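You operate a simulated robot arm through the tools that you are given. There is no shell and no other tool. Be economical: measure what you need, move in short steps, check, and stop when the job is done.

Carry out the task below with a simulated two-armed robot. There is one attempt and no reset: what you move stays moved.

JOB
Wipe up the spill on the top of the long table with the green cloth and put it back.

It is judged by the outcome, as a careful person would: the job done as asked, and still so three seconds after it is handed in. It fails if anything else is knocked over, pushed out of place, dropped, spilled or broken. Flat cloth is picked up by pressing the open fingertips on it (5 to 10 N) and closing them slowly along it; thin cloth reads only 2 to 8 mm in the jaws.

ROBOT AND FRAMES
Two 7-joint arms with two-finger parallel grippers on one trunk, on a base that drives. Base frame: it is fixed to the floor where the robot stands at the start and does not move with it; the origin is under the middle of the robot, x ahead of it, y to its left, z up. Lengths are in mm, angles in degrees, forces in N, time in s.
The left shoulder is at the start at [50, 187, 1135], the right one opposite. With the tool pointing down near the work surface each hand reaches from about 100 to 660 mm from the robot's upright axis, wherever it stands, measured 20 degrees to its own side. Payload 3.43 kg a hand.
The TCP of each hand is the grasp point between the finger pads, 30 mm short of the fingertips. In the tool frame z runs along the fingers and y along their closing line. The gripper opens to 94 mm. The fingers are 28 mm wide and 10 mm thick; the gripper's body (50 by 96 mm) begins 55 mm behind the TCP.
Orientation is told as [roll, pitch, yaw] about the base's x, y, z axes, in that order, counted from this pose: with the fingers straight down and closing along the base's y, the tool's x points along the base's -x, its y along +y and its z along -z.

CONTROLS
- The arms move only by the tool send_rows. It takes "left_motion", "right_motion" or both (then of equal length, played together; a hand with none holds still); each is a list of rows, each a list of 7 numbers: the shift along the tool's x, y, z in mm, then the turn, a rotation vector about the tool's x, y, z in degrees, then the gripper command, from -1 (fully open) to 1 (shut), values between in proportion. In form: [[x, y, z, rx, ry, rz, jaw], ...]. A call has 1 to 20 rows; each row shifts and turns the commanded pose from where the row before left it, along the tool's axes as they then stand. A row lasts 0.2 s, in which the tool goes at most 50 mm and 8.6 degrees; a call with a longer step from one row to the next is refused whole, and so is a gripper value outside its range. Where a pose cannot be reached the arm comes as near as it can. A force on the tool above 40 N (or 10 N above the force at the start of the call, whichever is more), or a blocked arm, ends the call early, and 0.2 s more pass. Each finger travels about 153 mm/s and halts on what it meets, pressing with about 27 N; the grip force reading is that of the motor and also rises with nothing between the fingers. The clock runs only during rows and for 0.2 s after the last one: add rows that do not move to give the fingers time. It gives the time, the measured TCP pose, the force on the tool (base axes), the opening and the grip force at its end, in the units of the frame above (readings bear some noise), with the torque about the TCP (base axes, N m) and any sound that the robot's microphone picked up, and new pictures: "show" is both (left out), scene, wrist or none (wrist: the cameras of the hands that moved).
- Cameras (640 x 400 px; columns grow to the right, rows downward): "scene" is now at [136.1, 38, 1294.4]; the picture's right is [0.45, -0.89, 0.00], its down [-0.53, -0.27, -0.80] and it looks along [0.72, 0.36, -0.60] (base axes); focal length 271 px, centre (320, 200). "left" rides on the left gripper at [76, -14, -103] in its tool frame; the picture's right is [0.18, 0.98, 0.00], its down [-0.75, 0.14, -0.64] and it looks along [-0.63, 0.12, 0.77] (tool axes); focal length 243 px, centre (320, 200). "right" rides on the right gripper at [76, 14, -102] in its tool frame; the picture's right is [-0.18, 0.98, 0.00], its down [-0.75, -0.14, -0.64] and it looks along [-0.63, -0.12, 0.77] (tool axes); focal length 243 px, centre (320, 200).
- move_column(by): slides the trunk up (or, below 0, down) by that many mm; the arms and the scene camera ride with it, the base frame stays. It gives what a move gives, with no picture.
- base_move(legs): drives the robot by 1 to 6 legs, each [ahead, left, turn to the left] in mm, mm and degrees, along the robot's own axes; the way and the turn of a leg run together, so that a leg with both is an arc; at most 1500 mm and 180 degrees a leg. The arms and the cameras ride along, it lands a little off, and it stops where it bumps. It gives what a move gives, and a new picture of the scene camera.
- head_to(pan, tilt): turns the head with the scene camera to pan (to the left, within 80 degrees either way) and tilt (down, from -29 to 69), counted from straight ahead of the robot. It gives what a move gives, and a new picture of the scene camera.
- probe_pixels(camera, pixels): for up to 12 pixels [column, row] of the newest picture of that camera ("zoom" is the newest enlarged one), the place [x, y, z] in the base frame of the surface seen there, good to about 2 mm. It takes no simulated time.
- zoom(camera, box): a new picture of the part [left, top, right, bottom] of that camera's present view, enlarged. It takes no simulated time.
- sign_off(): hands the job in; it is judged then, once.

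Keep the steps short. Do not move on a guess: measure, check each grasp and each placing, and mend mistakes. In all there are 80 turns and 260 pictures (those below and enlarged ones count). Leave the grippers open and the arms clear of the work at the hand-in unless told otherwise, and finish with a single line.

The tools are called after "Emit:" by a JSON object that holds its "api" and its "payload". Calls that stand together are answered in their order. send_rows: Moves the arms, as the interface text tells. Its arguments: {"type":"object","properties":{"left_motion":{"type":"array"},"right_motion":{"type":"array"},"show":{"type":"string","enum":["both","scene","wrist","none"]}},"required":[]} The other tools are called the same way: move_column (by) slides the trunk up or down; base_move (legs) drives the base; head_to (pan, tilt) turns the head that bears the scene camera; probe_pixels (camera, pixels) gives the place of the surface under pixels of a picture; zoom (camera, box) takes an enlarged picture of a part of a camera's view; sign_off () hands the job in.

At the start:

```text
time: 0.0
left_ee_pos: [383.9, 421.0, 1096.8]
left_tool_rot: [0.0, -0.1, -0.1]
left_wrist_force: [-0.6, -0.4, -1.0]
left_ft_torque: [-0.02, 0.01, -0.01]
left_finger_gap: 93.7
left_grasp_force: 0.1
right_ee_pos: [279.1, 10.0, 1147.2]
right_tool_rot: [0.2, 0.0, 0.0]
right_wrist_force: [-0.3, -0.6, -0.8]
right_ft_torque: [0.04, 0.01, -0.01]
right_finger_gap: 93.8
right_grasp_force: 0.1
trunk travel left (down, up): [-350.0, 82.0]
robot x, y, heading: [1.5, 0.8, 0.1]
head pan, tilt: [26.6, 36.6]
```

scene: 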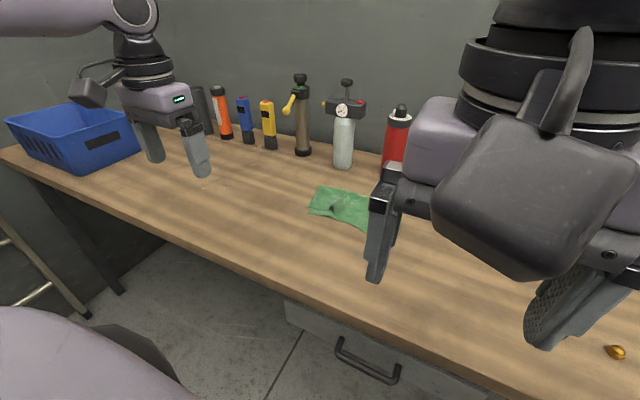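
right: 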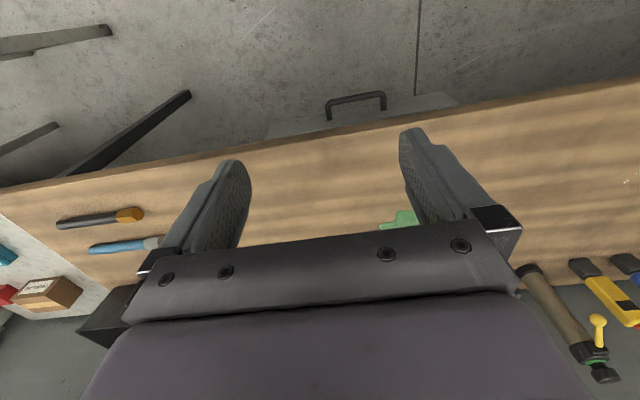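
left: 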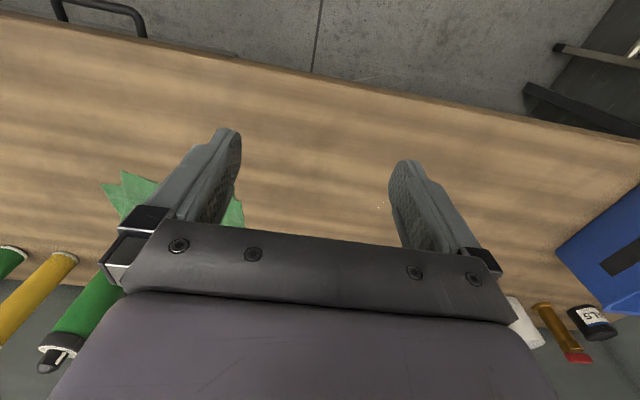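

I see the green cloth near (340,205) and faint specks near (204,185) in the scene view. I'll zoom in on both and probe the surfaces.

Emit:
{"api": "zoom", "payload": {"camera": "scene", "box": [140, 130, 300, 230]}}

Emit:
{"api": "zoom", "payload": {"camera": "scene", "box": [280, 150, 440, 250]}}

Emit:
{"api": "zoom", "payload": {"camera": "left", "box": [240, 120, 560, 320]}}

Emit:
{"api": "probe_pixels", "payload": {"camera": "scene", "pixels": [[204, 185], [310, 205], [322, 187], [340, 205], [365, 228], [368, 196], [300, 150], [343, 160], [390, 170], [270, 145], [615, 352], [250, 250]]}}

```text
4.00 times, centred on (220, 180) of scene
```

zoom: 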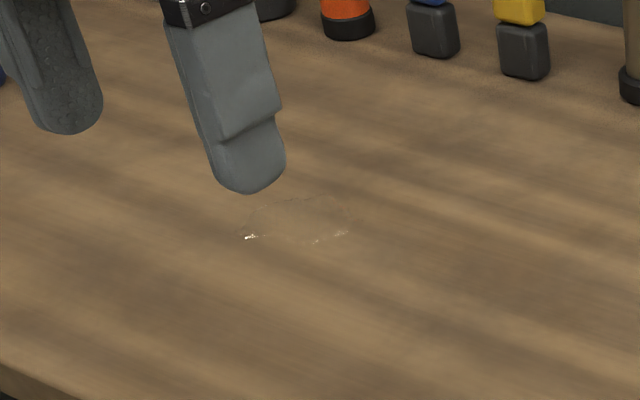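

```text
4.00 times, centred on (360, 200) of scene
```

zoom: 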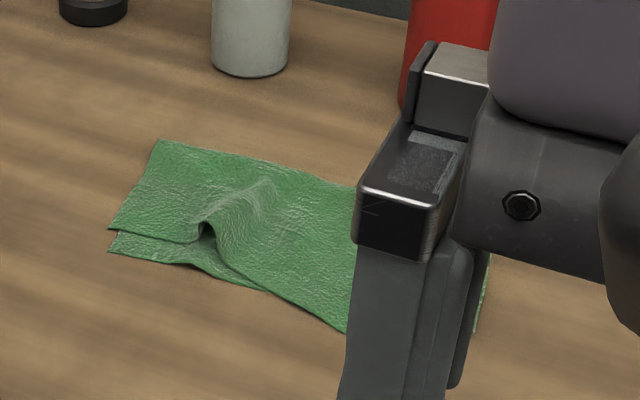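

```text
2.00 times, centred on (400, 220) of left
```

zoom: 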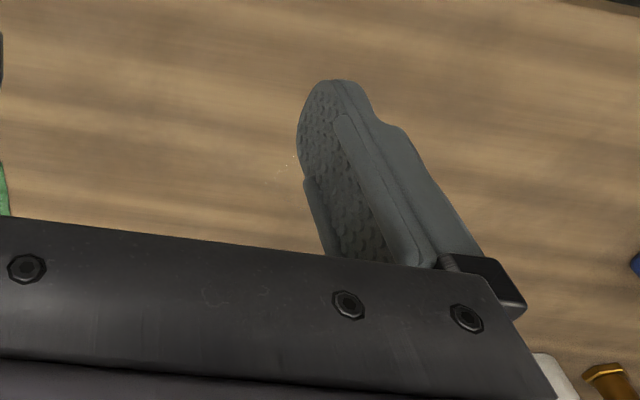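

```text
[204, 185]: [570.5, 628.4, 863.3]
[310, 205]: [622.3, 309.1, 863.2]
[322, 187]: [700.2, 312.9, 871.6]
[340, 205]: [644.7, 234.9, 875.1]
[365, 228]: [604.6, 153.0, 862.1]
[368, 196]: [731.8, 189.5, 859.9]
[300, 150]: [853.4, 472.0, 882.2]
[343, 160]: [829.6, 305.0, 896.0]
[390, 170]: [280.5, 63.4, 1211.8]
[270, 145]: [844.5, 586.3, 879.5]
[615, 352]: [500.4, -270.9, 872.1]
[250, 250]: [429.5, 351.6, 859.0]
```

The spill appears as a clear puddle around (200–228, 179–191), at about x 570, y 600. The table top is z≈861. The right hand hides part of the cloth, so I'll move it to the right at its present height.

Emit:
{"api": "send_rows", "payload": {"right_motion": [[0, -40, 0, 0, 0, 0, -1], [0, -40, 0, 0, 0, 0, -1], [0, -40, 0, 0, 0, 0, -1], [0, -40, 0, 0, 0, 0, -1], [0, -40, 0, 0, 0, 0, -1], [0, -40, 0, 0, 0, 0, -1], [0, -30, 0, 0, 0, 0, -1]], "left_motion": [[40, 0, 0, 0, 0, 0, -1], [40, 0, 0, 0, 0, 0, -1], [30, 0, 0, 0, 0, 0, -1], [0, 0, 0, 0, 0, 0, -1], [0, 0, 0, 0, 0, 0, -1], [0, 0, 0, 0, 0, 0, -1], [0, 0, 0, 0, 0, 0, -1]], "show": "scene"}}

```text
time: 1.6
left_ee_pos: [274.9, 420.4, 1096.0]
left_tool_rot: [0.0, 0.0, 0.0]
left_wrist_force: [-0.7, 0.3, 1.0]
left_ft_torque: [0.0, -0.02, -0.01]
left_finger_gap: 93.6
left_grasp_force: 0.0
right_ee_pos: [280.1, -263.1, 1145.5]
right_tool_rot: [0.2, 0.0, 0.1]
right_wrist_force: [0.3, -0.6, -0.9]
right_ft_torque: [0.03, -0.01, 0.0]
right_finger_gap: 93.8
right_grasp_force: 0.0
trunk travel left (down, up): [-350.0, 82.0]
robot x, y, heading: [-0.6, -0.7, -0.3]
head pan, tilt: [26.6, 36.6]
```

scene: 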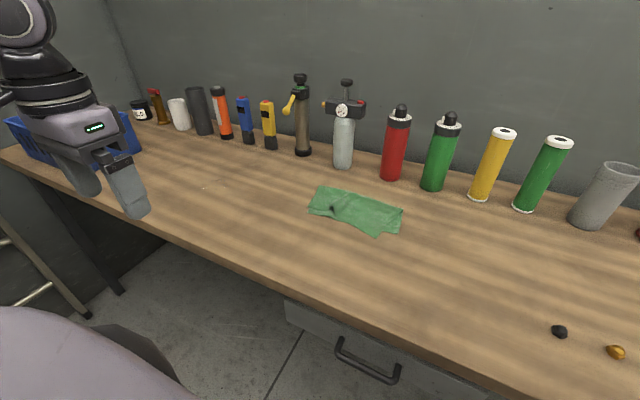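

Now the cloth and spill are both in clear view. I'll zoom and probe each.

Emit:
{"api": "zoom", "payload": {"camera": "scene", "box": [294, 165, 422, 245]}}

Emit:
{"api": "probe_pixels", "payload": {"camera": "zoom", "pixels": [[75, 175], [75, 225], [140, 110], [543, 220], [430, 355], [280, 305], [200, 205], [330, 200], [400, 250], [480, 240], [450, 320], [300, 260]]}}

Emit:
{"api": "zoom", "payload": {"camera": "scene", "box": [174, 160, 254, 210]}}

Emit:
{"api": "probe_pixels", "payload": {"camera": "scene", "pixels": [[200, 189], [200, 180], [214, 178], [228, 180], [228, 188], [218, 191], [160, 190], [280, 260], [150, 130], [181, 128], [205, 132], [225, 137]]}}

```text
5.00 times, centred on (358, 205) of scene
```

zoom: 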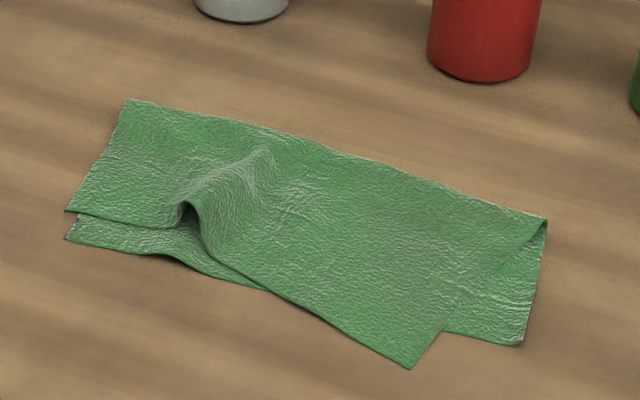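

```text
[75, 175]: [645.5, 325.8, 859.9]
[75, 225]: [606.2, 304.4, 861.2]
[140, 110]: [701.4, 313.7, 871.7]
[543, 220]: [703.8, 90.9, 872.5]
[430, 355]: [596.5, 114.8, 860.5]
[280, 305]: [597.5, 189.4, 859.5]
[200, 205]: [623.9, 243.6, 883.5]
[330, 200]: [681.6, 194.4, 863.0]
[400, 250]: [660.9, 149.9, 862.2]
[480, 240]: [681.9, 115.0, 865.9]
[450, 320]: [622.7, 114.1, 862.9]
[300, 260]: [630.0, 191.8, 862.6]
```

```text
8.00 times, centred on (214, 185) of scene
```

zoom: 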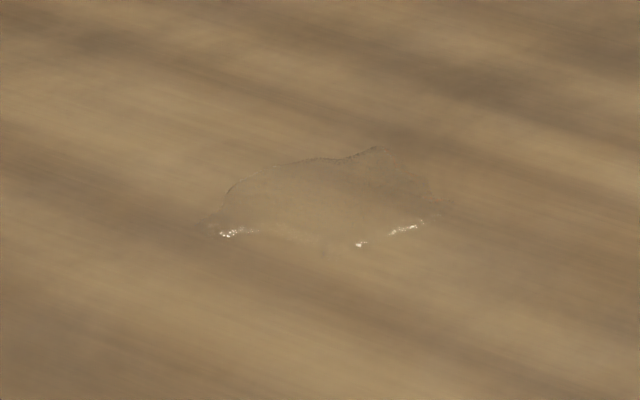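

```text
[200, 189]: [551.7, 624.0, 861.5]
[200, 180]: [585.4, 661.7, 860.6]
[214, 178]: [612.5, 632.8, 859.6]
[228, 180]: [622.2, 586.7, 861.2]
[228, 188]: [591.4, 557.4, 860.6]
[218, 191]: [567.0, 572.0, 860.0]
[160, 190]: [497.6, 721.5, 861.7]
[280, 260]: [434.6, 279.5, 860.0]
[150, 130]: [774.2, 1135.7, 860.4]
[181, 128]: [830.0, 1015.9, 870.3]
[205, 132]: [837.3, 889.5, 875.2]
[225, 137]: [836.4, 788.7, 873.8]
```

The cloth is a double-folded strip, about x 597–705 and y 90–325, with a ridge at about (650, 240) that I can grip. The puddle spans about x 550–620, y 555–645. I need to be closer and further left, so I'll tilt the head down first to check the table edge and the floor.

Emit:
{"api": "head_to", "payload": {"pan": 20, "tilt": 66}}

```text
time: 2.5
left_ee_pos: [274.7, 421.0, 1094.8]
left_tool_rot: [-0.1, 0.0, -0.1]
left_wrist_force: [-0.9, 0.6, 0.4]
left_ft_torque: [0.02, -0.03, -0.02]
left_finger_gap: 93.8
left_grasp_force: 0.1
right_ee_pos: [280.3, -262.6, 1146.5]
right_tool_rot: [0.1, 0.0, 0.1]
right_wrist_force: [0.5, -0.4, 0.1]
right_ft_torque: [-0.03, 0.0, -0.04]
right_finger_gap: 94.2
right_grasp_force: 0.0
trunk travel left (down, up): [-350.0, 82.0]
robot x, y, heading: [1.1, -4.7, 0.0]
head pan, tilt: [20.0, 66.0]
```

scene: 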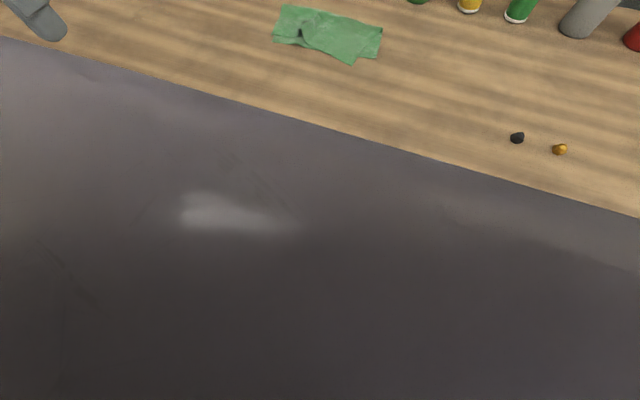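

Emit:
{"api": "probe_pixels", "payload": {"camera": "scene", "pixels": [[250, 100], [250, 112], [450, 160], [450, 175], [200, 150], [200, 210], [350, 145], [100, 80], [250, 300], [500, 190]]}}

```text
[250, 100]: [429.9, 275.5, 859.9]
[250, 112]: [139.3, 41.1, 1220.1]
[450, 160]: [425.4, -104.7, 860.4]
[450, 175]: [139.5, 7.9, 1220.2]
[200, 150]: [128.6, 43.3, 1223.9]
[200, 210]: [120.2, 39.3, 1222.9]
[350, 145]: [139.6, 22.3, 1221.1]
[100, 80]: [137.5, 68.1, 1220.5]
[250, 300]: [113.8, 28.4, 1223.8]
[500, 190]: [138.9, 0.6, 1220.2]
```

The robot's own body hides the near edge here, so I'll look left to make sure the way is clear.

Emit:
{"api": "head_to", "payload": {"pan": 60, "tilt": 45}}

```text
time: 3.6
left_ee_pos: [274.6, 420.1, 1096.0]
left_tool_rot: [0.0, 0.0, 0.0]
left_wrist_force: [0.0, -0.5, -0.1]
left_ft_torque: [0.0, -0.04, 0.0]
left_finger_gap: 94.0
left_grasp_force: 0.0
right_ee_pos: [280.7, -262.6, 1145.2]
right_tool_rot: [0.1, 0.0, 0.0]
right_wrist_force: [0.1, 0.4, 0.1]
right_ft_torque: [-0.01, -0.01, -0.02]
right_finger_gap: 94.1
right_grasp_force: 0.0
trunk travel left (down, up): [-350.0, 82.0]
robot x, y, heading: [1.5, 1.9, 0.2]
head pan, tilt: [60.0, 45.0]
```

scene: 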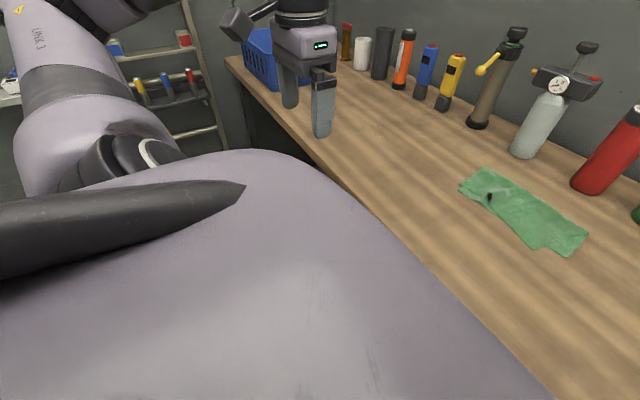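

Emit:
{"api": "probe_pixels", "payload": {"camera": "scene", "pixels": [[235, 75], [300, 135], [400, 240], [210, 150], [190, 130], [205, 60], [140, 95], [10, 98], [20, 120], [230, 140]]}}

```text
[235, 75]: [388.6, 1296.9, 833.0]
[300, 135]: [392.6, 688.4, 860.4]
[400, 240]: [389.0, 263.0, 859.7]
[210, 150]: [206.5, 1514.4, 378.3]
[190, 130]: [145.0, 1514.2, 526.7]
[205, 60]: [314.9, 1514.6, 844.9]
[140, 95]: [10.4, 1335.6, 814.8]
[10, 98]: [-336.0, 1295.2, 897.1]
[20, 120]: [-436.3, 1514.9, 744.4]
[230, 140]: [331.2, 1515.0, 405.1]
```

The table edge is at x≈388 and the nearest thing on the left is a shelf at y≈1300, so the way is clear. I'll drive 300 mm left, then 60 mm ahead.

Emit:
{"api": "base_move", "payload": {"legs": [[0, 300, 0], [60, 0, 0]]}}

Emit:
{"api": "head_to", "payload": {"pan": 5, "tilt": 45}}

```text
time: 6.2
left_ee_pos: [335.8, 720.1, 1095.1]
left_tool_rot: [0.0, 0.0, 0.0]
left_wrist_force: [1.5, 0.2, 0.2]
left_ft_torque: [0.0, 0.02, 0.04]
left_finger_gap: 93.8
left_grasp_force: 0.0
right_ee_pos: [341.6, 36.7, 1145.1]
right_tool_rot: [0.1, 0.0, 0.0]
right_wrist_force: [0.3, -0.4, -0.8]
right_ft_torque: [0.05, -0.01, -0.02]
right_finger_gap: 94.1
right_grasp_force: 0.1
trunk travel left (down, up): [-350.0, 82.0]
robot x, y, heading: [60.9, 302.7, -0.2]
head pan, tilt: [60.0, 45.0]
```

scene: 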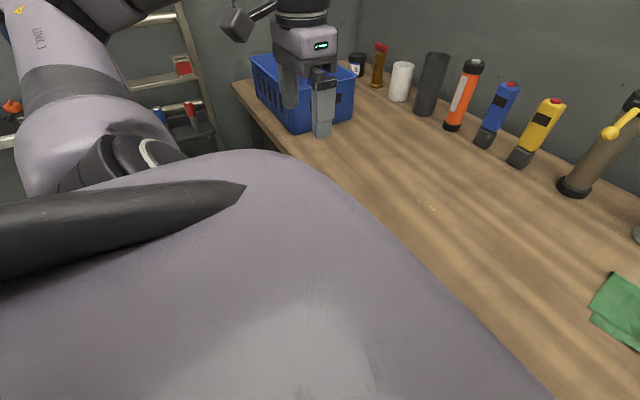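

```text
time: 7.5
left_ee_pos: [334.6, 719.5, 1096.3]
left_tool_rot: [-0.1, 0.0, -0.1]
left_wrist_force: [-0.2, 0.2, -0.7]
left_ft_torque: [0.01, -0.01, 0.01]
left_finger_gap: 94.2
left_grasp_force: 0.0
right_ee_pos: [341.6, 36.8, 1146.5]
right_tool_rot: [0.1, 0.1, -0.1]
right_wrist_force: [0.4, 0.2, 0.3]
right_ft_torque: [0.02, 0.0, -0.04]
right_finger_gap: 94.1
right_grasp_force: 0.0
trunk travel left (down, up): [-350.0, 82.0]
robot x, y, heading: [61.5, 298.0, -0.4]
head pan, tilt: [5.0, 45.0]
```

scene: 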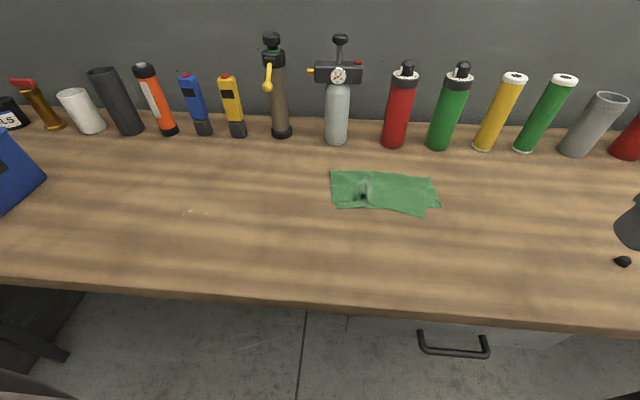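

Now I have a good view, so I'll zoom in on the cloth ridge and the spill.

Emit:
{"api": "zoom", "payload": {"camera": "scene", "box": [320, 155, 448, 235]}}

Emit:
{"api": "probe_pixels", "payload": {"camera": "zoom", "pixels": [[210, 170], [215, 150], [225, 120], [190, 150], [250, 150], [160, 150], [290, 150], [50, 80], [60, 270], [600, 240], [520, 300], [580, 115]]}}

Emit:
{"api": "zoom", "payload": {"camera": "scene", "box": [150, 175, 246, 235]}}

Emit:
{"api": "probe_pixels", "payload": {"camera": "zoom", "pixels": [[220, 240], [300, 230], [380, 250], [320, 160], [200, 200], [400, 200]]}}

```text
5.00 times, centred on (384, 195) of scene
```

zoom: 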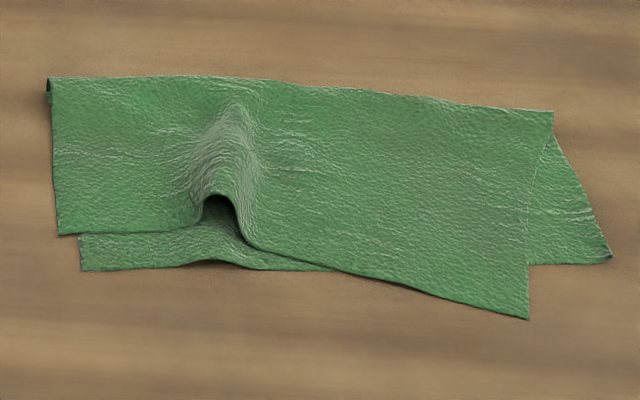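

```text
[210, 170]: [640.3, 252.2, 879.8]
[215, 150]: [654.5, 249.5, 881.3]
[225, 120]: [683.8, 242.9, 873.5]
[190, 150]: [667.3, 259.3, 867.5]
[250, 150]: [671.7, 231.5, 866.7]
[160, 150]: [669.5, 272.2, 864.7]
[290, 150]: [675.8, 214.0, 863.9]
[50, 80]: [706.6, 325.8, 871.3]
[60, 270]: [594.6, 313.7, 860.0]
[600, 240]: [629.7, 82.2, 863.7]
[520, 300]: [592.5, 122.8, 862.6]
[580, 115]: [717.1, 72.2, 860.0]
```

```text
6.67 times, centred on (198, 205) of scene
```

zoom: 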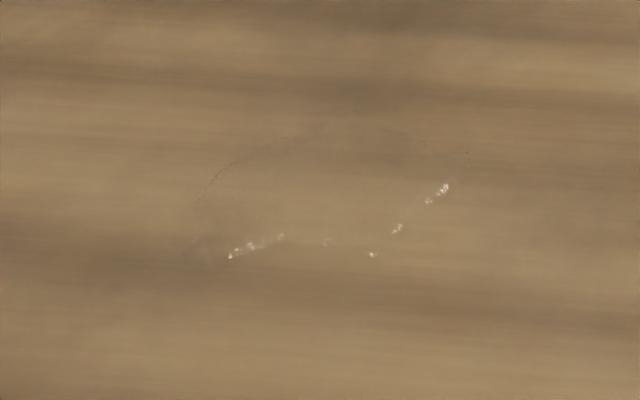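

```text
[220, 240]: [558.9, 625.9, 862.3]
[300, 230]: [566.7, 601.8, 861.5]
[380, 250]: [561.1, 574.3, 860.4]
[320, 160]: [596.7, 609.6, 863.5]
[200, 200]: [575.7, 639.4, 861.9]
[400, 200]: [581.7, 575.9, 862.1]
```

The ridge crest runs along x at y≈250 (x 640–680, top z≈881), so the default jaw direction, closing along y, straddles it. I'll bring the left hand above it to (648, 250, 960) and move the right hand further away.

Emit:
{"api": "send_rows", "payload": {"left_motion": [[-26, -39, 11, 0, 0, 0, -1], [-26, -39, 11, 0, 0, 0, -1], [-26, -39, 11, 0, 0, 0, -1], [-26, -39, 11, 0, 0, 0, -1], [-26, -39, 11, 0, 0, 0, -1], [-26, -39, 11, 0, 0, 0, -1], [-26, -39, 11, 0, 0, 0, -1], [-26, -39, 11, 0, 0, 0, -1], [-26, -39, 11, 0, 0, 0, -1], [-26, -39, 11, 0, 0, 0, -1], [-26, -39, 11, 0, 0, 0, -1], [-26, -39, 11, 0, 0, 0, -1], [0, 0, 0, 0, 0, 0, -1]], "right_motion": [[10, -20, 0, 0, 0, 0, -1], [10, -20, 0, 0, 0, 0, -1], [10, -20, 0, 0, 0, 0, -1], [10, -20, 0, 0, 0, 0, -1], [10, -20, 0, 0, 0, 0, -1], [10, -20, 0, 0, 0, 0, -1], [10, -20, 0, 0, 0, 0, -1], [10, 0, 0, 0, 0, 0, -1], [0, 0, 0, 0, 0, 0, -1], [0, 0, 0, 0, 0, 0, -1], [0, 0, 0, 0, 0, 0, -1], [0, 0, 0, 0, 0, 0, -1], [0, 0, 0, 0, 0, 0, -1]], "show": "both"}}

```text
time: 10.3
left_ee_pos: [508.3, 458.3, 1007.8]
left_tool_rot: [-0.1, 0.0, -0.1]
left_wrist_force: [-0.2, -0.2, 0.4]
left_ft_torque: [-0.02, -0.01, 0.02]
left_finger_gap: 93.7
left_grasp_force: 0.0
left hand out of reach, approached as far as the arm can: row 7, 8, 9, 10, 11, 12
right_ee_pos: [302.5, -53.0, 1131.0]
right_tool_rot: [0.1, -0.1, 0.0]
right_wrist_force: [-0.5, -0.1, 0.0]
right_ft_torque: [0.02, 0.01, -0.02]
right_finger_gap: 93.9
right_grasp_force: 0.1
right hand out of reach, approached as far as the arm can: row 5, 6, 7, 8
trunk travel left (down, up): [-350.0, 82.0]
robot x, y, heading: [59.4, 301.2, 0.1]
head pan, tilt: [5.0, 45.0]
```

scene: 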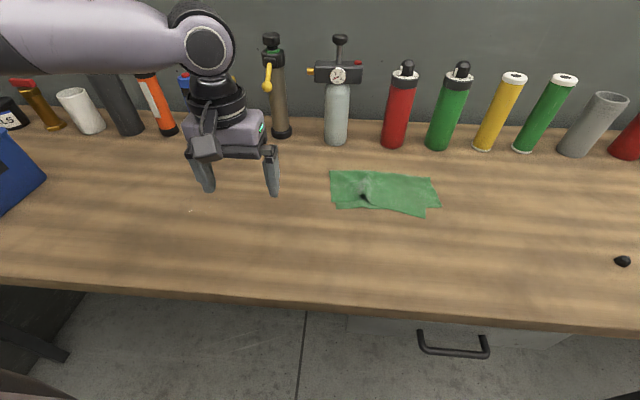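
right: 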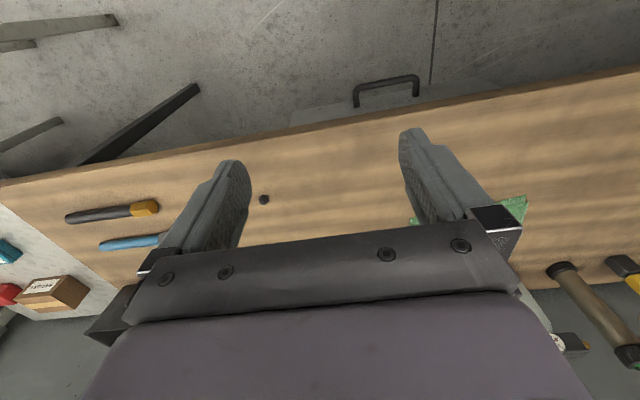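
left: 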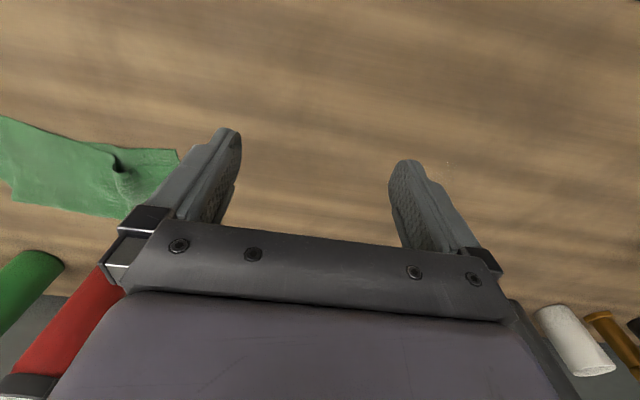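

The arm ran out of reach up high, stopping at (508, 458, 1008). Reach should be better lower down, so I'll descend to z≈935 and then go sideways in smaller steps.

Emit:
{"api": "send_rows", "payload": {"left_motion": [[0, 0, 35, 0, 0, 0, -1], [0, 0, 35, 0, 0, 0, -1], [0, -35, 0, 0, 0, 0, -1], [0, -35, 0, 0, 0, 0, -1], [0, -35, 0, 0, 0, 0, -1], [0, -35, 0, 0, 0, 0, -1], [0, -35, 0, 0, 0, 0, -1], [0, -33, 0, 0, 0, 0, -1]], "show": "none"}}

```text
time: 12.1
left_ee_pos: [434.6, 426.4, 986.6]
left_tool_rot: [0.0, 0.0, 0.0]
left_wrist_force: [-0.9, -0.9, 0.5]
left_ft_torque: [0.02, -0.01, -0.02]
left_finger_gap: 94.2
left_grasp_force: 0.0
left hand out of reach, approached as far as the arm can: row 1, 2, 3, 4, 5, 6, 7, 8
right_ee_pos: [303.2, -53.5, 1130.3]
right_tool_rot: [0.1, 0.0, 0.0]
right_wrist_force: [0.0, 0.3, 1.3]
right_ft_torque: [-0.01, 0.0, -0.03]
right_finger_gap: 93.9
right_grasp_force: 0.2
trunk travel left (down, up): [-350.0, 82.0]
robot x, y, heading: [59.2, 296.8, -0.2]
head pan, tilt: [5.0, 45.0]
```

It's unclear which commanded pose is in force, so I'll test with one small move: 20 mm left and 20 mm back.

Emit:
{"api": "send_rows", "payload": {"left_motion": [[20, 20, 0, 0, 0, 0, -1], [0, 0, 0, 0, 0, 0, -1]], "show": "none"}}

```text
time: 12.7
left_ee_pos: [414.6, 445.2, 986.8]
left_tool_rot: [0.1, 0.0, 0.1]
left_wrist_force: [0.5, 0.4, 0.0]
left_ft_torque: [0.0, 0.02, -0.04]
left_finger_gap: 94.1
left_grasp_force: 0.1
right_ee_pos: [302.4, -52.7, 1129.9]
right_tool_rot: [0.0, 0.0, 0.0]
right_wrist_force: [-0.1, -0.4, 0.6]
right_ft_torque: [0.03, 0.0, 0.0]
right_finger_gap: 93.8
right_grasp_force: 0.0
trunk travel left (down, up): [-350.0, 82.0]
robot x, y, heading: [56.3, 299.7, -0.2]
head pan, tilt: [5.0, 45.0]
```

Each call starts from the measured pose. A joint limit seems to depend on height, so I'll go up to z≈1070 and then try forward and right separately.

Emit:
{"api": "send_rows", "payload": {"left_motion": [[0, 0, -40, 0, 0, 0, -1], [0, 0, -40, 0, 0, 0, -1], [-40, 0, 0, 0, 0, 0, -1], [-40, 0, 0, 0, 0, 0, -1], [-40, 0, 0, 0, 0, 0, -1], [-40, 0, 0, 0, 0, 0, -1], [-40, 0, 0, 0, 0, 0, -1], [-30, 0, 0, 0, 0, 0, -1]], "show": "none"}}

```text
time: 14.5
left_ee_pos: [575.5, 516.4, 1060.0]
left_tool_rot: [-0.1, -0.1, -0.1]
left_wrist_force: [-0.3, -0.2, -0.2]
left_ft_torque: [0.02, -0.01, 0.02]
left_finger_gap: 94.0
left_grasp_force: 0.0
left hand out of reach, approached as far as the arm can: row 5, 6, 7, 8
right_ee_pos: [300.8, -53.7, 1131.6]
right_tool_rot: [0.1, 0.0, 0.0]
right_wrist_force: [-0.6, -0.3, 0.7]
right_ft_torque: [0.02, 0.02, 0.0]
right_finger_gap: 93.8
right_grasp_force: 0.0
trunk travel left (down, up): [-350.0, 82.0]
robot x, y, heading: [56.1, 298.0, -0.1]
head pan, tilt: [5.0, 45.0]
```

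Reach is best about 20° to the left and shrinks as the hand goes low relative to the shoulder. I'll raise the hand a bit, lower the trunk 150 mm, then test.

Emit:
{"api": "send_rows", "payload": {"left_motion": [[30, 0, -40, 0, 0, 0, -1], [30, 0, -30, 0, 0, 0, -1], [0, 0, 0, 0, 0, 0, -1]], "show": "none"}}

Emit:
{"api": "move_column", "payload": {"by": -150}}

Emit:
{"api": "send_rows", "payload": {"left_motion": [[-30, 0, 20, 0, 0, 0, -1], [-30, 0, 10, 0, 0, 0, -1], [-30, -20, 0, 0, 0, 0, -1], [-30, -20, 0, 0, 0, 0, -1], [-20, -30, 0, 0, 0, 0, -1], [-20, -30, 0, 0, 0, 0, -1], [0, 0, 0, 0, 0, 0, -1]], "show": "scene"}}

```text
time: 15.3
left_ee_pos: [515.7, 516.5, 1132.4]
left_tool_rot: [0.0, 0.1, 0.0]
left_wrist_force: [-0.3, -0.8, 0.5]
left_ft_torque: [0.0, -0.05, 0.01]
left_finger_gap: 94.0
left_grasp_force: 0.0
right_ee_pos: [302.3, -54.0, 1131.2]
right_tool_rot: [0.1, 0.0, 0.0]
right_wrist_force: [0.0, 0.4, -0.1]
right_ft_torque: [0.05, -0.02, 0.0]
right_finger_gap: 94.1
right_grasp_force: 0.0
trunk travel left (down, up): [-350.0, 82.0]
robot x, y, heading: [62.3, 301.0, -0.2]
head pan, tilt: [5.0, 45.0]
```

```text
time: 17.0
left_ee_pos: [515.9, 516.9, 980.8]
left_tool_rot: [-0.1, 0.0, 0.0]
left_wrist_force: [-0.2, 0.0, 0.4]
left_ft_torque: [-0.01, 0.03, 0.01]
left_finger_gap: 93.7
left_grasp_force: 0.1
right_ee_pos: [302.5, -52.7, 980.9]
right_tool_rot: [0.1, 0.1, 0.1]
right_wrist_force: [-0.4, 0.1, 0.1]
right_ft_torque: [-0.03, 0.02, 0.02]
right_finger_gap: 94.0
right_grasp_force: 0.2
trunk travel left (down, up): [-200.0, 232.0]
robot x, y, heading: [61.2, 298.8, -0.1]
head pan, tilt: [5.0, 45.0]
```

```text
time: 18.6
left_ee_pos: [563.8, 506.4, 930.6]
left_tool_rot: [-0.1, 0.0, 0.0]
left_wrist_force: [0.1, -0.2, 0.6]
left_ft_torque: [-0.01, 0.01, 0.0]
left_finger_gap: 94.0
left_grasp_force: 0.0
left hand out of reach, approached as far as the arm can: row 2, 3, 4, 5, 6
right_ee_pos: [303.3, -53.8, 980.0]
right_tool_rot: [0.2, 0.1, 0.0]
right_wrist_force: [0.3, 0.3, 0.5]
right_ft_torque: [0.03, 0.0, 0.02]
right_finger_gap: 94.3
right_grasp_force: 0.0
trunk travel left (down, up): [-200.0, 232.0]
robot x, y, heading: [60.1, 299.4, 0.2]
head pan, tilt: [5.0, 45.0]
```

scene: 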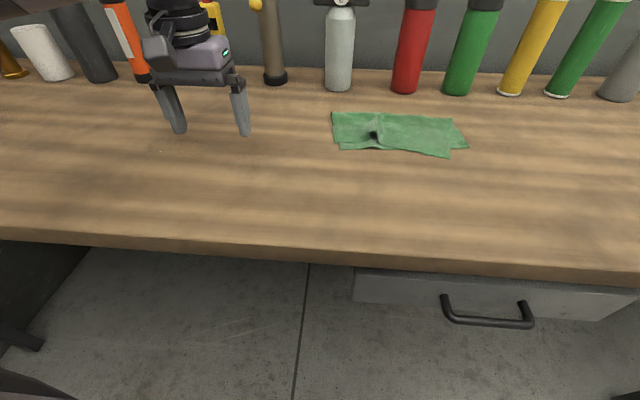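

The limit pushes the hand left, so the target should lie about 20–25° left of the robot's heading. I'll raise the hand a little, then turn the base 28° right. The sweep stays at x<680, clear of the bottles at x>790.

Emit:
{"api": "send_rows", "payload": {"left_motion": [[20, 0, -30, 0, 0, 0, -1], [20, 0, -20, 0, 0, 0, -1]], "show": "none"}}

Emit:
{"api": "base_move", "payload": {"legs": [[0, 0, -28]]}}

Emit:
{"api": "head_to", "payload": {"pan": 28, "tilt": 40}}

```text
time: 19.2
left_ee_pos: [526.6, 506.9, 980.4]
left_tool_rot: [0.1, 0.0, 0.0]
left_wrist_force: [0.4, 0.3, -0.5]
left_ft_torque: [0.01, -0.01, -0.01]
left_finger_gap: 94.1
left_grasp_force: 0.1
right_ee_pos: [302.6, -54.5, 981.0]
right_tool_rot: [0.1, -0.1, 0.0]
right_wrist_force: [0.4, -0.1, -1.0]
right_ft_torque: [0.0, -0.02, -0.01]
right_finger_gap: 94.1
right_grasp_force: 0.1
trunk travel left (down, up): [-200.0, 232.0]
robot x, y, heading: [62.3, 300.9, -0.2]
head pan, tilt: [5.0, 45.0]
```

```text
time: 21.0
left_ee_pos: [568.6, 259.6, 980.0]
left_tool_rot: [0.0, 0.0, -28.5]
left_wrist_force: [0.7, -0.1, -0.7]
left_ft_torque: [-0.02, 0.04, -0.01]
left_finger_gap: 93.9
left_grasp_force: 0.1
right_ee_pos: [106.1, -126.3, 980.0]
right_tool_rot: [0.1, 0.0, -28.5]
right_wrist_force: [0.9, -0.2, -0.5]
right_ft_torque: [-0.03, 0.03, -0.02]
right_finger_gap: 93.9
right_grasp_force: 0.0
trunk travel left (down, up): [-200.0, 232.0]
robot x, y, heading: [62.5, 297.4, -28.4]
head pan, tilt: [5.0, 45.0]
```

scene: 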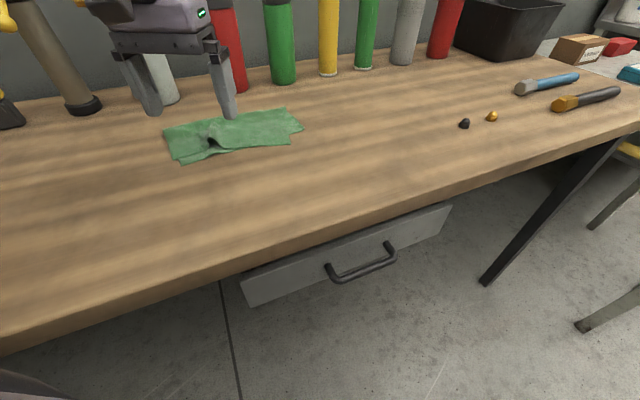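

```text
time: 21.9
left_ee_pos: [569.8, 260.0, 980.6]
left_tool_rot: [-0.1, -0.1, -28.5]
left_wrist_force: [-0.4, -0.4, 0.0]
left_ft_torque: [-0.01, -0.02, -0.01]
left_finger_gap: 93.8
left_grasp_force: 0.1
right_ee_pos: [106.6, -126.7, 980.6]
right_tool_rot: [0.1, 0.1, -28.5]
right_wrist_force: [-1.0, 0.1, 0.8]
right_ft_torque: [-0.04, 0.02, -0.01]
right_finger_gap: 94.3
right_grasp_force: 0.1
trunk travel left (down, up): [-200.0, 232.0]
robot x, y, heading: [60.6, 296.4, -28.4]
head pan, tilt: [28.0, 40.0]
```

scene: 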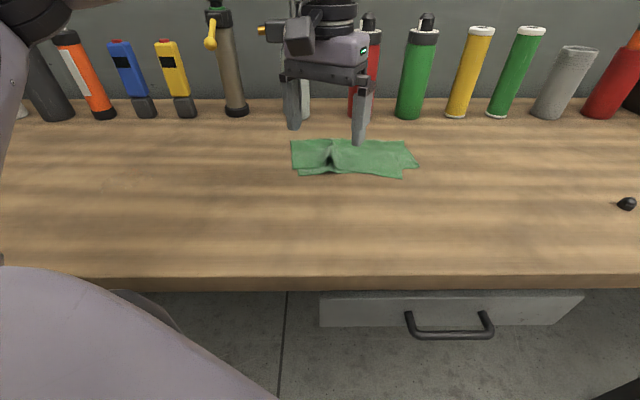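

The hand is at (570, 260), just short of the ridge at (645, 250). The torso only extends about 140 mm ahead of the axis and the table edge is at x=388, so I'll drive 60 mm nearer along base x.

Emit:
{"api": "base_move", "payload": {"legs": [[53, 28, 0]]}}

Emit:
{"api": "zoom", "payload": {"camera": "left", "box": [0, 0, 640, 400]}}

```text
time: 22.9
left_ee_pos: [629.4, 260.1, 979.7]
left_tool_rot: [0.0, 0.0, -28.4]
left_wrist_force: [1.1, 0.1, -0.6]
left_ft_torque: [0.0, 0.01, 0.0]
left_finger_gap: 93.9
left_grasp_force: 0.0
right_ee_pos: [166.2, -126.1, 980.1]
right_tool_rot: [0.2, 0.0, -28.4]
right_wrist_force: [-0.3, 0.8, -0.3]
right_ft_torque: [0.02, 0.03, -0.01]
right_finger_gap: 94.1
right_grasp_force: 0.1
trunk travel left (down, up): [-200.0, 232.0]
robot x, y, heading: [119.9, 295.9, -28.6]
head pan, tilt: [28.0, 40.0]
```

scene: 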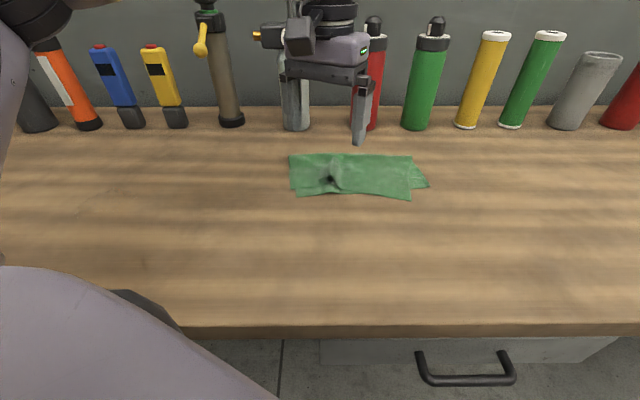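

```text
1.00 times, centred on (320, 200) of left (not enlarged: the box is as wide or as high as the picture)
```

zoom: 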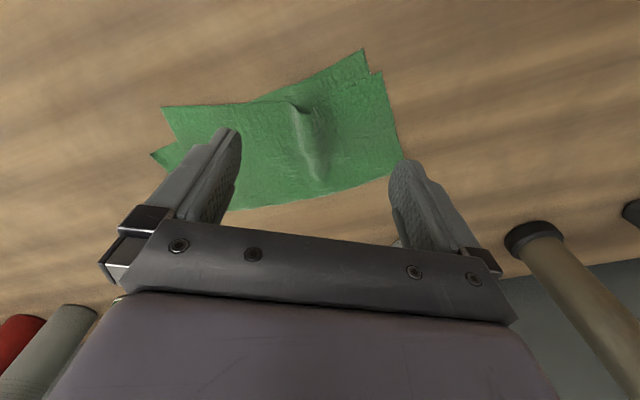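

The hand is at (629, 260, 980) with yaw −28, and the ridge axis is at about −11°. I'll turn the yaw to about −14, centre over (652, 249), and descend to z≈920.

Emit:
{"api": "send_rows", "payload": {"left_motion": [[0, 0, 0, 0, 0, -7, -1], [0, 0, 0, 0, 0, -7, -1], [-13, -2, 20, 0, 0, 0, -1], [-12, -2, 20, 0, 0, 0, -1], [0, 0, 20, 0, 0, 0, -1], [0, 0, 0, 0, 0, 0, -1]], "show": "wrist"}}

Emit:
{"api": "zoom", "payload": {"camera": "scene", "box": [270, 100, 430, 200]}}

```text
time: 24.3
left_ee_pos: [650.8, 248.8, 919.4]
left_tool_rot: [0.0, 0.1, -14.4]
left_wrist_force: [-0.9, 0.1, -0.2]
left_ft_torque: [0.0, 0.0, 0.01]
left_finger_gap: 93.9
left_grasp_force: 0.1
right_ee_pos: [165.3, -126.8, 980.4]
right_tool_rot: [0.1, -0.1, -28.5]
right_wrist_force: [0.5, 0.2, -0.3]
right_ft_torque: [0.02, 0.0, 0.01]
right_finger_gap: 94.1
right_grasp_force: 0.1
trunk travel left (down, up): [-200.0, 232.0]
robot x, y, heading: [122.6, 298.0, -28.7]
head pan, tilt: [28.0, 40.0]
```

left: 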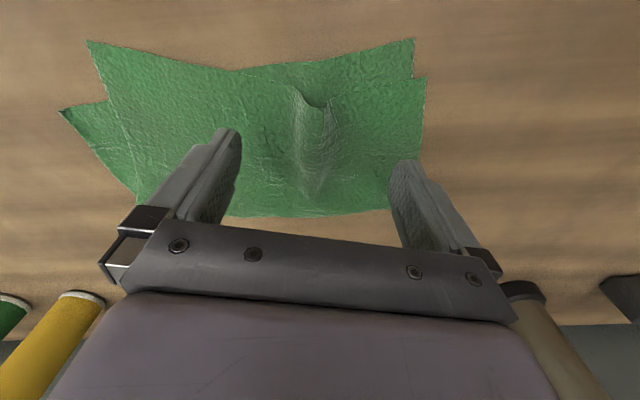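

```text
4.00 times, centred on (350, 150) of scene
```

zoom: 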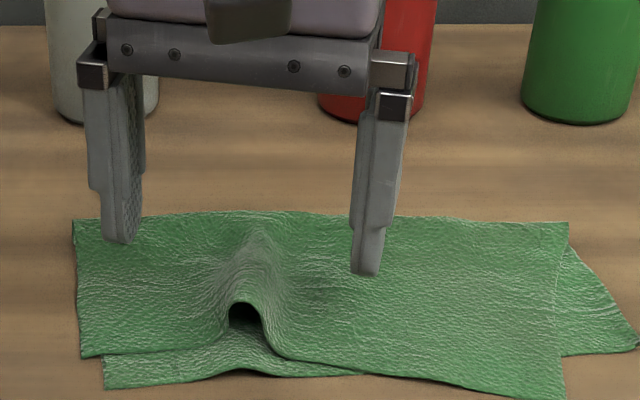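

The open fingers straddle the ridge. I'll narrow to about 70 mm and descend gently until the tips press on the cloth.

Emit:
{"api": "send_rows", "payload": {"left_motion": [[0, 0, 10, 0, 0, 0, -0.7], [0, 0, 8, 0, 0, 0, -0.5], [0, 0, 4, 0, 0, 0, -0.5], [0, 0, 3, 0, 0, 0, -0.5]], "show": "none"}}

```text
time: 25.3
left_ee_pos: [651.2, 250.7, 894.9]
left_tool_rot: [0.0, -0.1, -14.4]
left_wrist_force: [0.1, 0.4, 0.1]
left_ft_torque: [-0.01, -0.01, 0.01]
left_finger_gap: 70.5
left_grasp_force: 0.1
right_ee_pos: [163.6, -126.0, 980.0]
right_tool_rot: [0.1, 0.1, -28.5]
right_wrist_force: [-0.4, 0.0, -0.3]
right_ft_torque: [0.02, 0.03, -0.02]
right_finger_gap: 94.0
right_grasp_force: 0.0
trunk travel left (down, up): [-200.0, 232.0]
robot x, y, heading: [117.4, 303.7, -28.6]
head pan, tilt: [28.0, 40.0]
```

No contact yet at z 894.9, so I'll press down in 2 mm steps.

Emit:
{"api": "send_rows", "payload": {"left_motion": [[0, 0, 2, 0, 0, 0, -0.5], [0, 0, 2, 0, 0, 0, -0.5], [0, 0, 1, 0, 0, 0, -0.5]], "show": "none"}}

```text
time: 26.1
left_ee_pos: [651.1, 249.0, 891.7]
left_tool_rot: [-0.2, -0.3, -14.4]
left_wrist_force: [-0.7, 2.2, 11.0]
left_ft_torque: [0.32, 0.04, 0.08]
left_finger_gap: 70.8
left_grasp_force: 0.1
right_ee_pos: [165.4, -126.3, 980.8]
right_tool_rot: [0.1, -0.1, -28.5]
right_wrist_force: [0.0, -0.2, -0.5]
right_ft_torque: [-0.01, -0.04, -0.03]
right_finger_gap: 94.1
right_grasp_force: 0.0
trunk travel left (down, up): [-200.0, 232.0]
robot x, y, heading: [118.9, 299.8, -28.5]
head pan, tilt: [28.0, 40.0]
```

The tips press at 11 N. I'll ease off 0.4 mm and close slowly.

Emit:
{"api": "send_rows", "payload": {"left_motion": [[0, 0, -0.4, 0, 0, 0, -0.4], [0, 0, 0, 0, 0, 0, -0.25], [0, 0, 0, 0, 0, 0, -0.1], [0, 0, 0, 0, 0, 0, 0.05], [0, 0, 0, 0, 0, 0, 0.2], [0, 0, 0, 0, 0, 0, 0.35], [0, 0, 0, 0, 0, 0, 0.5], [0, 0, 0, 0, 0, 0, 0.65], [0, 0, 0, 0, 0, 0, 0.8], [0, 0, 0, 0, 0, 0, 0.95], [0, 0, 0, 0, 0, 0, 1], [0, 0, 0, 0, 0, 0, 1]], "show": "both"}}

Emit:
{"api": "zoom", "payload": {"camera": "scene", "box": [270, 110, 430, 210]}}

```text
time: 28.7
left_ee_pos: [651.0, 249.7, 891.9]
left_tool_rot: [0.0, 0.0, -14.4]
left_wrist_force: [1.1, 0.1, 14.3]
left_ft_torque: [0.02, -0.02, 0.01]
left_finger_gap: 6.5
left_grasp_force: 27.7
right_ee_pos: [164.5, -126.5, 979.4]
right_tool_rot: [0.2, -0.1, -28.4]
right_wrist_force: [-0.3, -0.3, 0.2]
right_ft_torque: [0.0, -0.01, 0.0]
right_finger_gap: 93.9
right_grasp_force: 0.0
trunk travel left (down, up): [-200.0, 232.0]
robot x, y, heading: [118.6, 300.4, -28.6]
head pan, tilt: [28.0, 40.0]
```

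scene: 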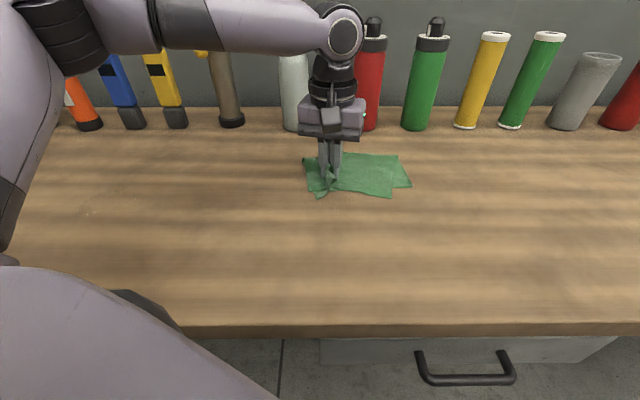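
left: 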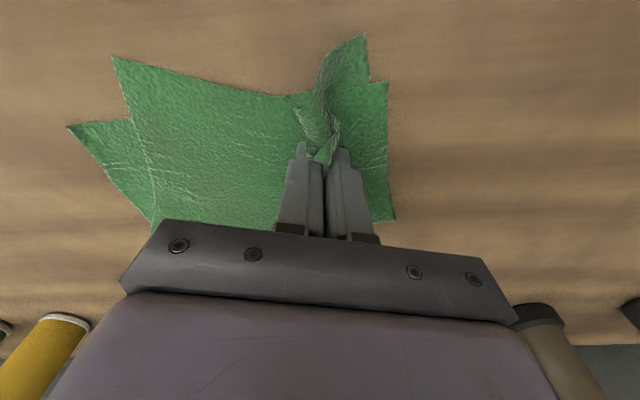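

```text
4.00 times, centred on (350, 160) of scene
```

zoom: 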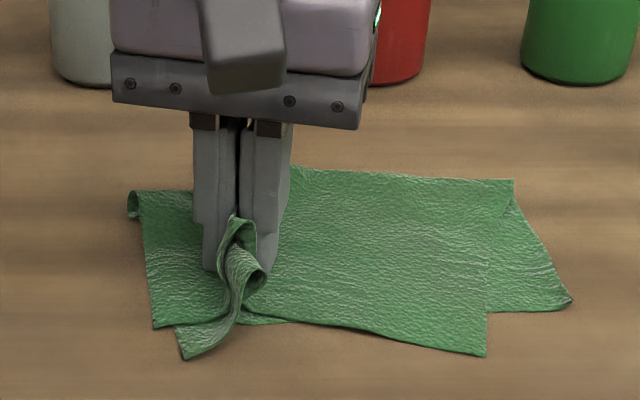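

The gap reads 6.5 mm at 27 N with cloth between the fingers. I'll lift 60 mm slowly and check.

Emit:
{"api": "send_rows", "payload": {"left_motion": [[0, 0, -8, 0, 0, 0, 1], [0, 0, -12, 0, 0, 0, 1], [0, 0, -15, 0, 0, 0, 1], [0, 0, -15, 0, 0, 0, 1], [0, 0, -15, 0, 0, 0, 1], [0, 0, -15, 0, 0, 0, 1], [0, 0, 0, 0, 0, 0, 1]], "show": "scene"}}

Emit:
{"api": "zoom", "payload": {"camera": "scene", "box": [270, 100, 430, 200]}}

```text
time: 30.3
left_ee_pos: [651.1, 249.2, 970.5]
left_tool_rot: [0.0, 0.0, -14.4]
left_wrist_force: [3.7, -18.0, 3.5]
left_ft_torque: [-0.2, -0.05, 0.08]
left_finger_gap: 6.4
left_grasp_force: 27.0
right_ee_pos: [164.5, -127.0, 980.5]
right_tool_rot: [0.0, 0.0, -28.5]
right_wrist_force: [-0.8, 0.0, 0.3]
right_ft_torque: [0.0, 0.04, 0.0]
right_finger_gap: 93.9
right_grasp_force: 0.1
trunk travel left (down, up): [-200.0, 232.0]
robot x, y, heading: [121.2, 296.9, -28.5]
head pan, tilt: [28.0, 40.0]
```

scene: 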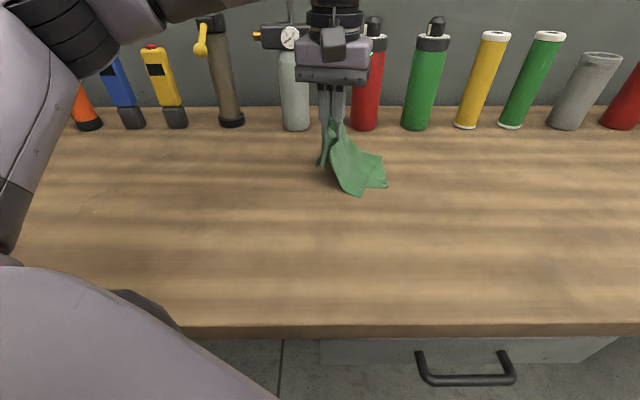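

```text
4.00 times, centred on (350, 150) of scene
```

zoom: 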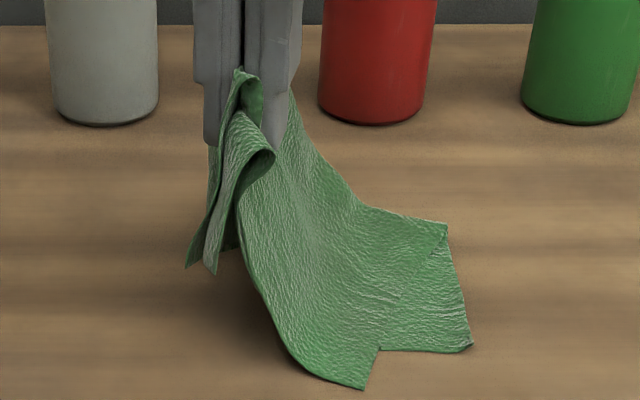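

Both layers are held and the cloth comes up as a folded bunch. I'll lift 60 mm more, then turn the base 38° left, which swings the hand to about (569, 586), over the spill.

Emit:
{"api": "send_rows", "payload": {"left_motion": [[0, 0, -15, 0, 0, 0, 1], [0, 0, -15, 0, 0, 0, 1], [0, 0, -15, 0, 0, 0, 1], [0, 0, -15, 0, 0, 0, 1], [0, 0, 0, 0, 0, 0, 1]], "show": "none"}}

Emit:
{"api": "base_move", "payload": {"legs": [[0, 0, 19], [0, 0, 19]]}}

Emit:
{"api": "head_to", "payload": {"pan": 10, "tilt": 48}}

```text
time: 31.5
left_ee_pos: [654.5, 269.7, 1029.1]
left_tool_rot: [0.0, 0.0, -14.4]
left_wrist_force: [0.5, 0.3, -0.4]
left_ft_torque: [0.03, -0.03, 0.0]
left_finger_gap: 6.1
left_grasp_force: 26.9
left hand out of reach, approached as far as the arm can: row 2, 3, 4
right_ee_pos: [164.6, -126.8, 980.9]
right_tool_rot: [0.1, 0.0, -28.4]
right_wrist_force: [0.2, -0.2, -0.3]
right_ft_torque: [0.01, 0.0, -0.01]
right_finger_gap: 94.0
right_grasp_force: 0.1
trunk travel left (down, up): [-200.0, 232.0]
robot x, y, heading: [120.1, 299.9, -28.3]
head pan, tilt: [28.0, 40.0]
```

```text
time: 34.0
left_ee_pos: [558.5, 606.2, 1030.6]
left_tool_rot: [0.1, 0.0, 23.8]
left_wrist_force: [-0.8, 0.3, -0.5]
left_ft_torque: [0.03, -0.01, 0.0]
left_finger_gap: 6.1
left_grasp_force: 26.8
right_ee_pos: [418.9, -8.3, 979.6]
right_tool_rot: [0.1, -0.1, 9.7]
right_wrist_force: [0.5, 0.0, -0.6]
right_ft_torque: [-0.04, 0.0, 0.02]
right_finger_gap: 93.6
right_grasp_force: 0.0
trunk travel left (down, up): [-200.0, 232.0]
robot x, y, heading: [117.4, 303.2, 9.7]
head pan, tilt: [28.0, 40.0]
```

scene: 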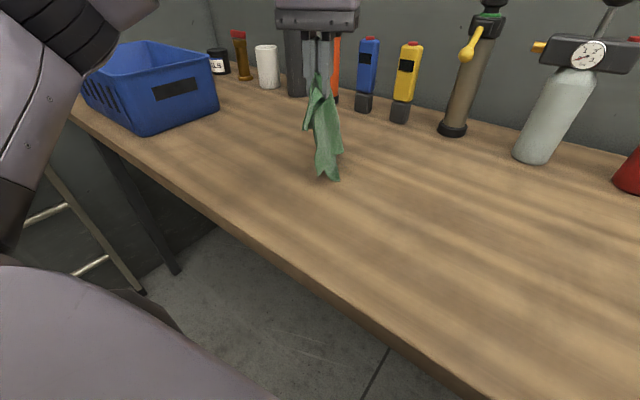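

```text
time: 34.8
left_ee_pos: [557.6, 606.3, 1030.1]
left_tool_rot: [0.0, 0.0, 23.8]
left_wrist_force: [3.2, 2.7, 2.6]
left_ft_torque: [-0.05, 0.03, -0.06]
left_finger_gap: 6.1
left_grasp_force: 27.3
right_ee_pos: [419.1, -6.8, 980.4]
right_tool_rot: [0.1, 0.1, 9.7]
right_wrist_force: [-0.2, 0.4, -0.4]
right_ft_torque: [-0.01, 0.01, 0.02]
right_finger_gap: 93.9
right_grasp_force: 0.0
trunk travel left (down, up): [-200.0, 232.0]
robot x, y, heading: [117.9, 299.1, 9.8]
head pan, tilt: [10.0, 48.0]
```

scene: 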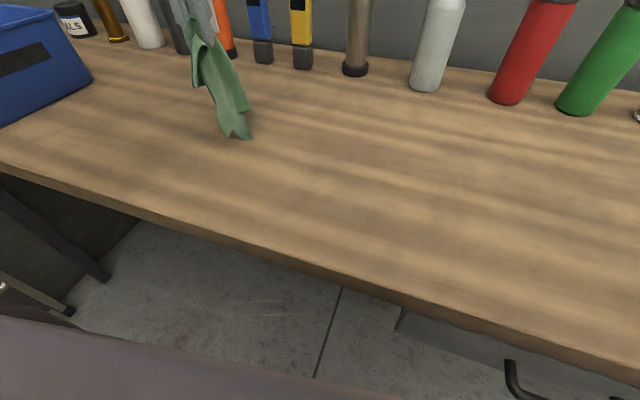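

The cloth hangs freely above the spill. To keep the whole wipe area in comfortable reach I'll shift the base 100 mm left and turn 5° back.

Emit:
{"api": "base_move", "payload": {"legs": [[0, 100, -5]]}}

Emit:
{"api": "probe_pixels", "payload": {"camera": "scene", "pixels": [[235, 130], [215, 80], [200, 40]]}}

```text
time: 35.9
left_ee_pos: [570.4, 662.6, 1030.5]
left_tool_rot: [0.1, 0.0, 18.7]
left_wrist_force: [0.4, 0.1, -0.4]
left_ft_torque: [-0.02, 0.02, 0.0]
left_finger_gap: 6.4
left_grasp_force: 27.1
right_ee_pos: [377.5, 64.4, 980.9]
right_tool_rot: [0.1, -0.1, 4.7]
right_wrist_force: [1.5, 0.6, -0.1]
right_ft_torque: [0.0, -0.02, 0.02]
right_finger_gap: 93.9
right_grasp_force: 0.0
trunk travel left (down, up): [-200.0, 232.0]
robot x, y, heading: [103.4, 399.8, 4.7]
head pan, tilt: [10.0, 48.0]
```

scene: 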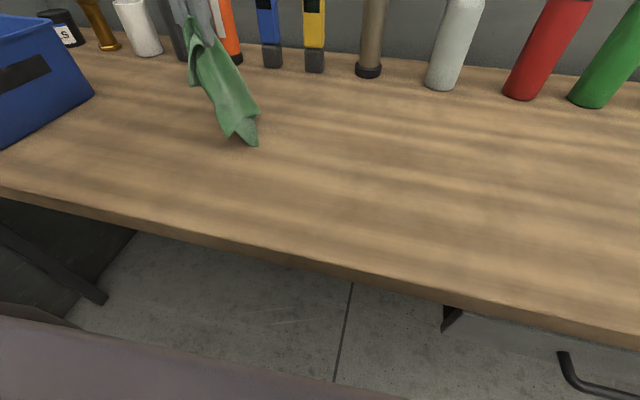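

```text
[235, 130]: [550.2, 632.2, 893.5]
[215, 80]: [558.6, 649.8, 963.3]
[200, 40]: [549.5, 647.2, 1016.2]
```

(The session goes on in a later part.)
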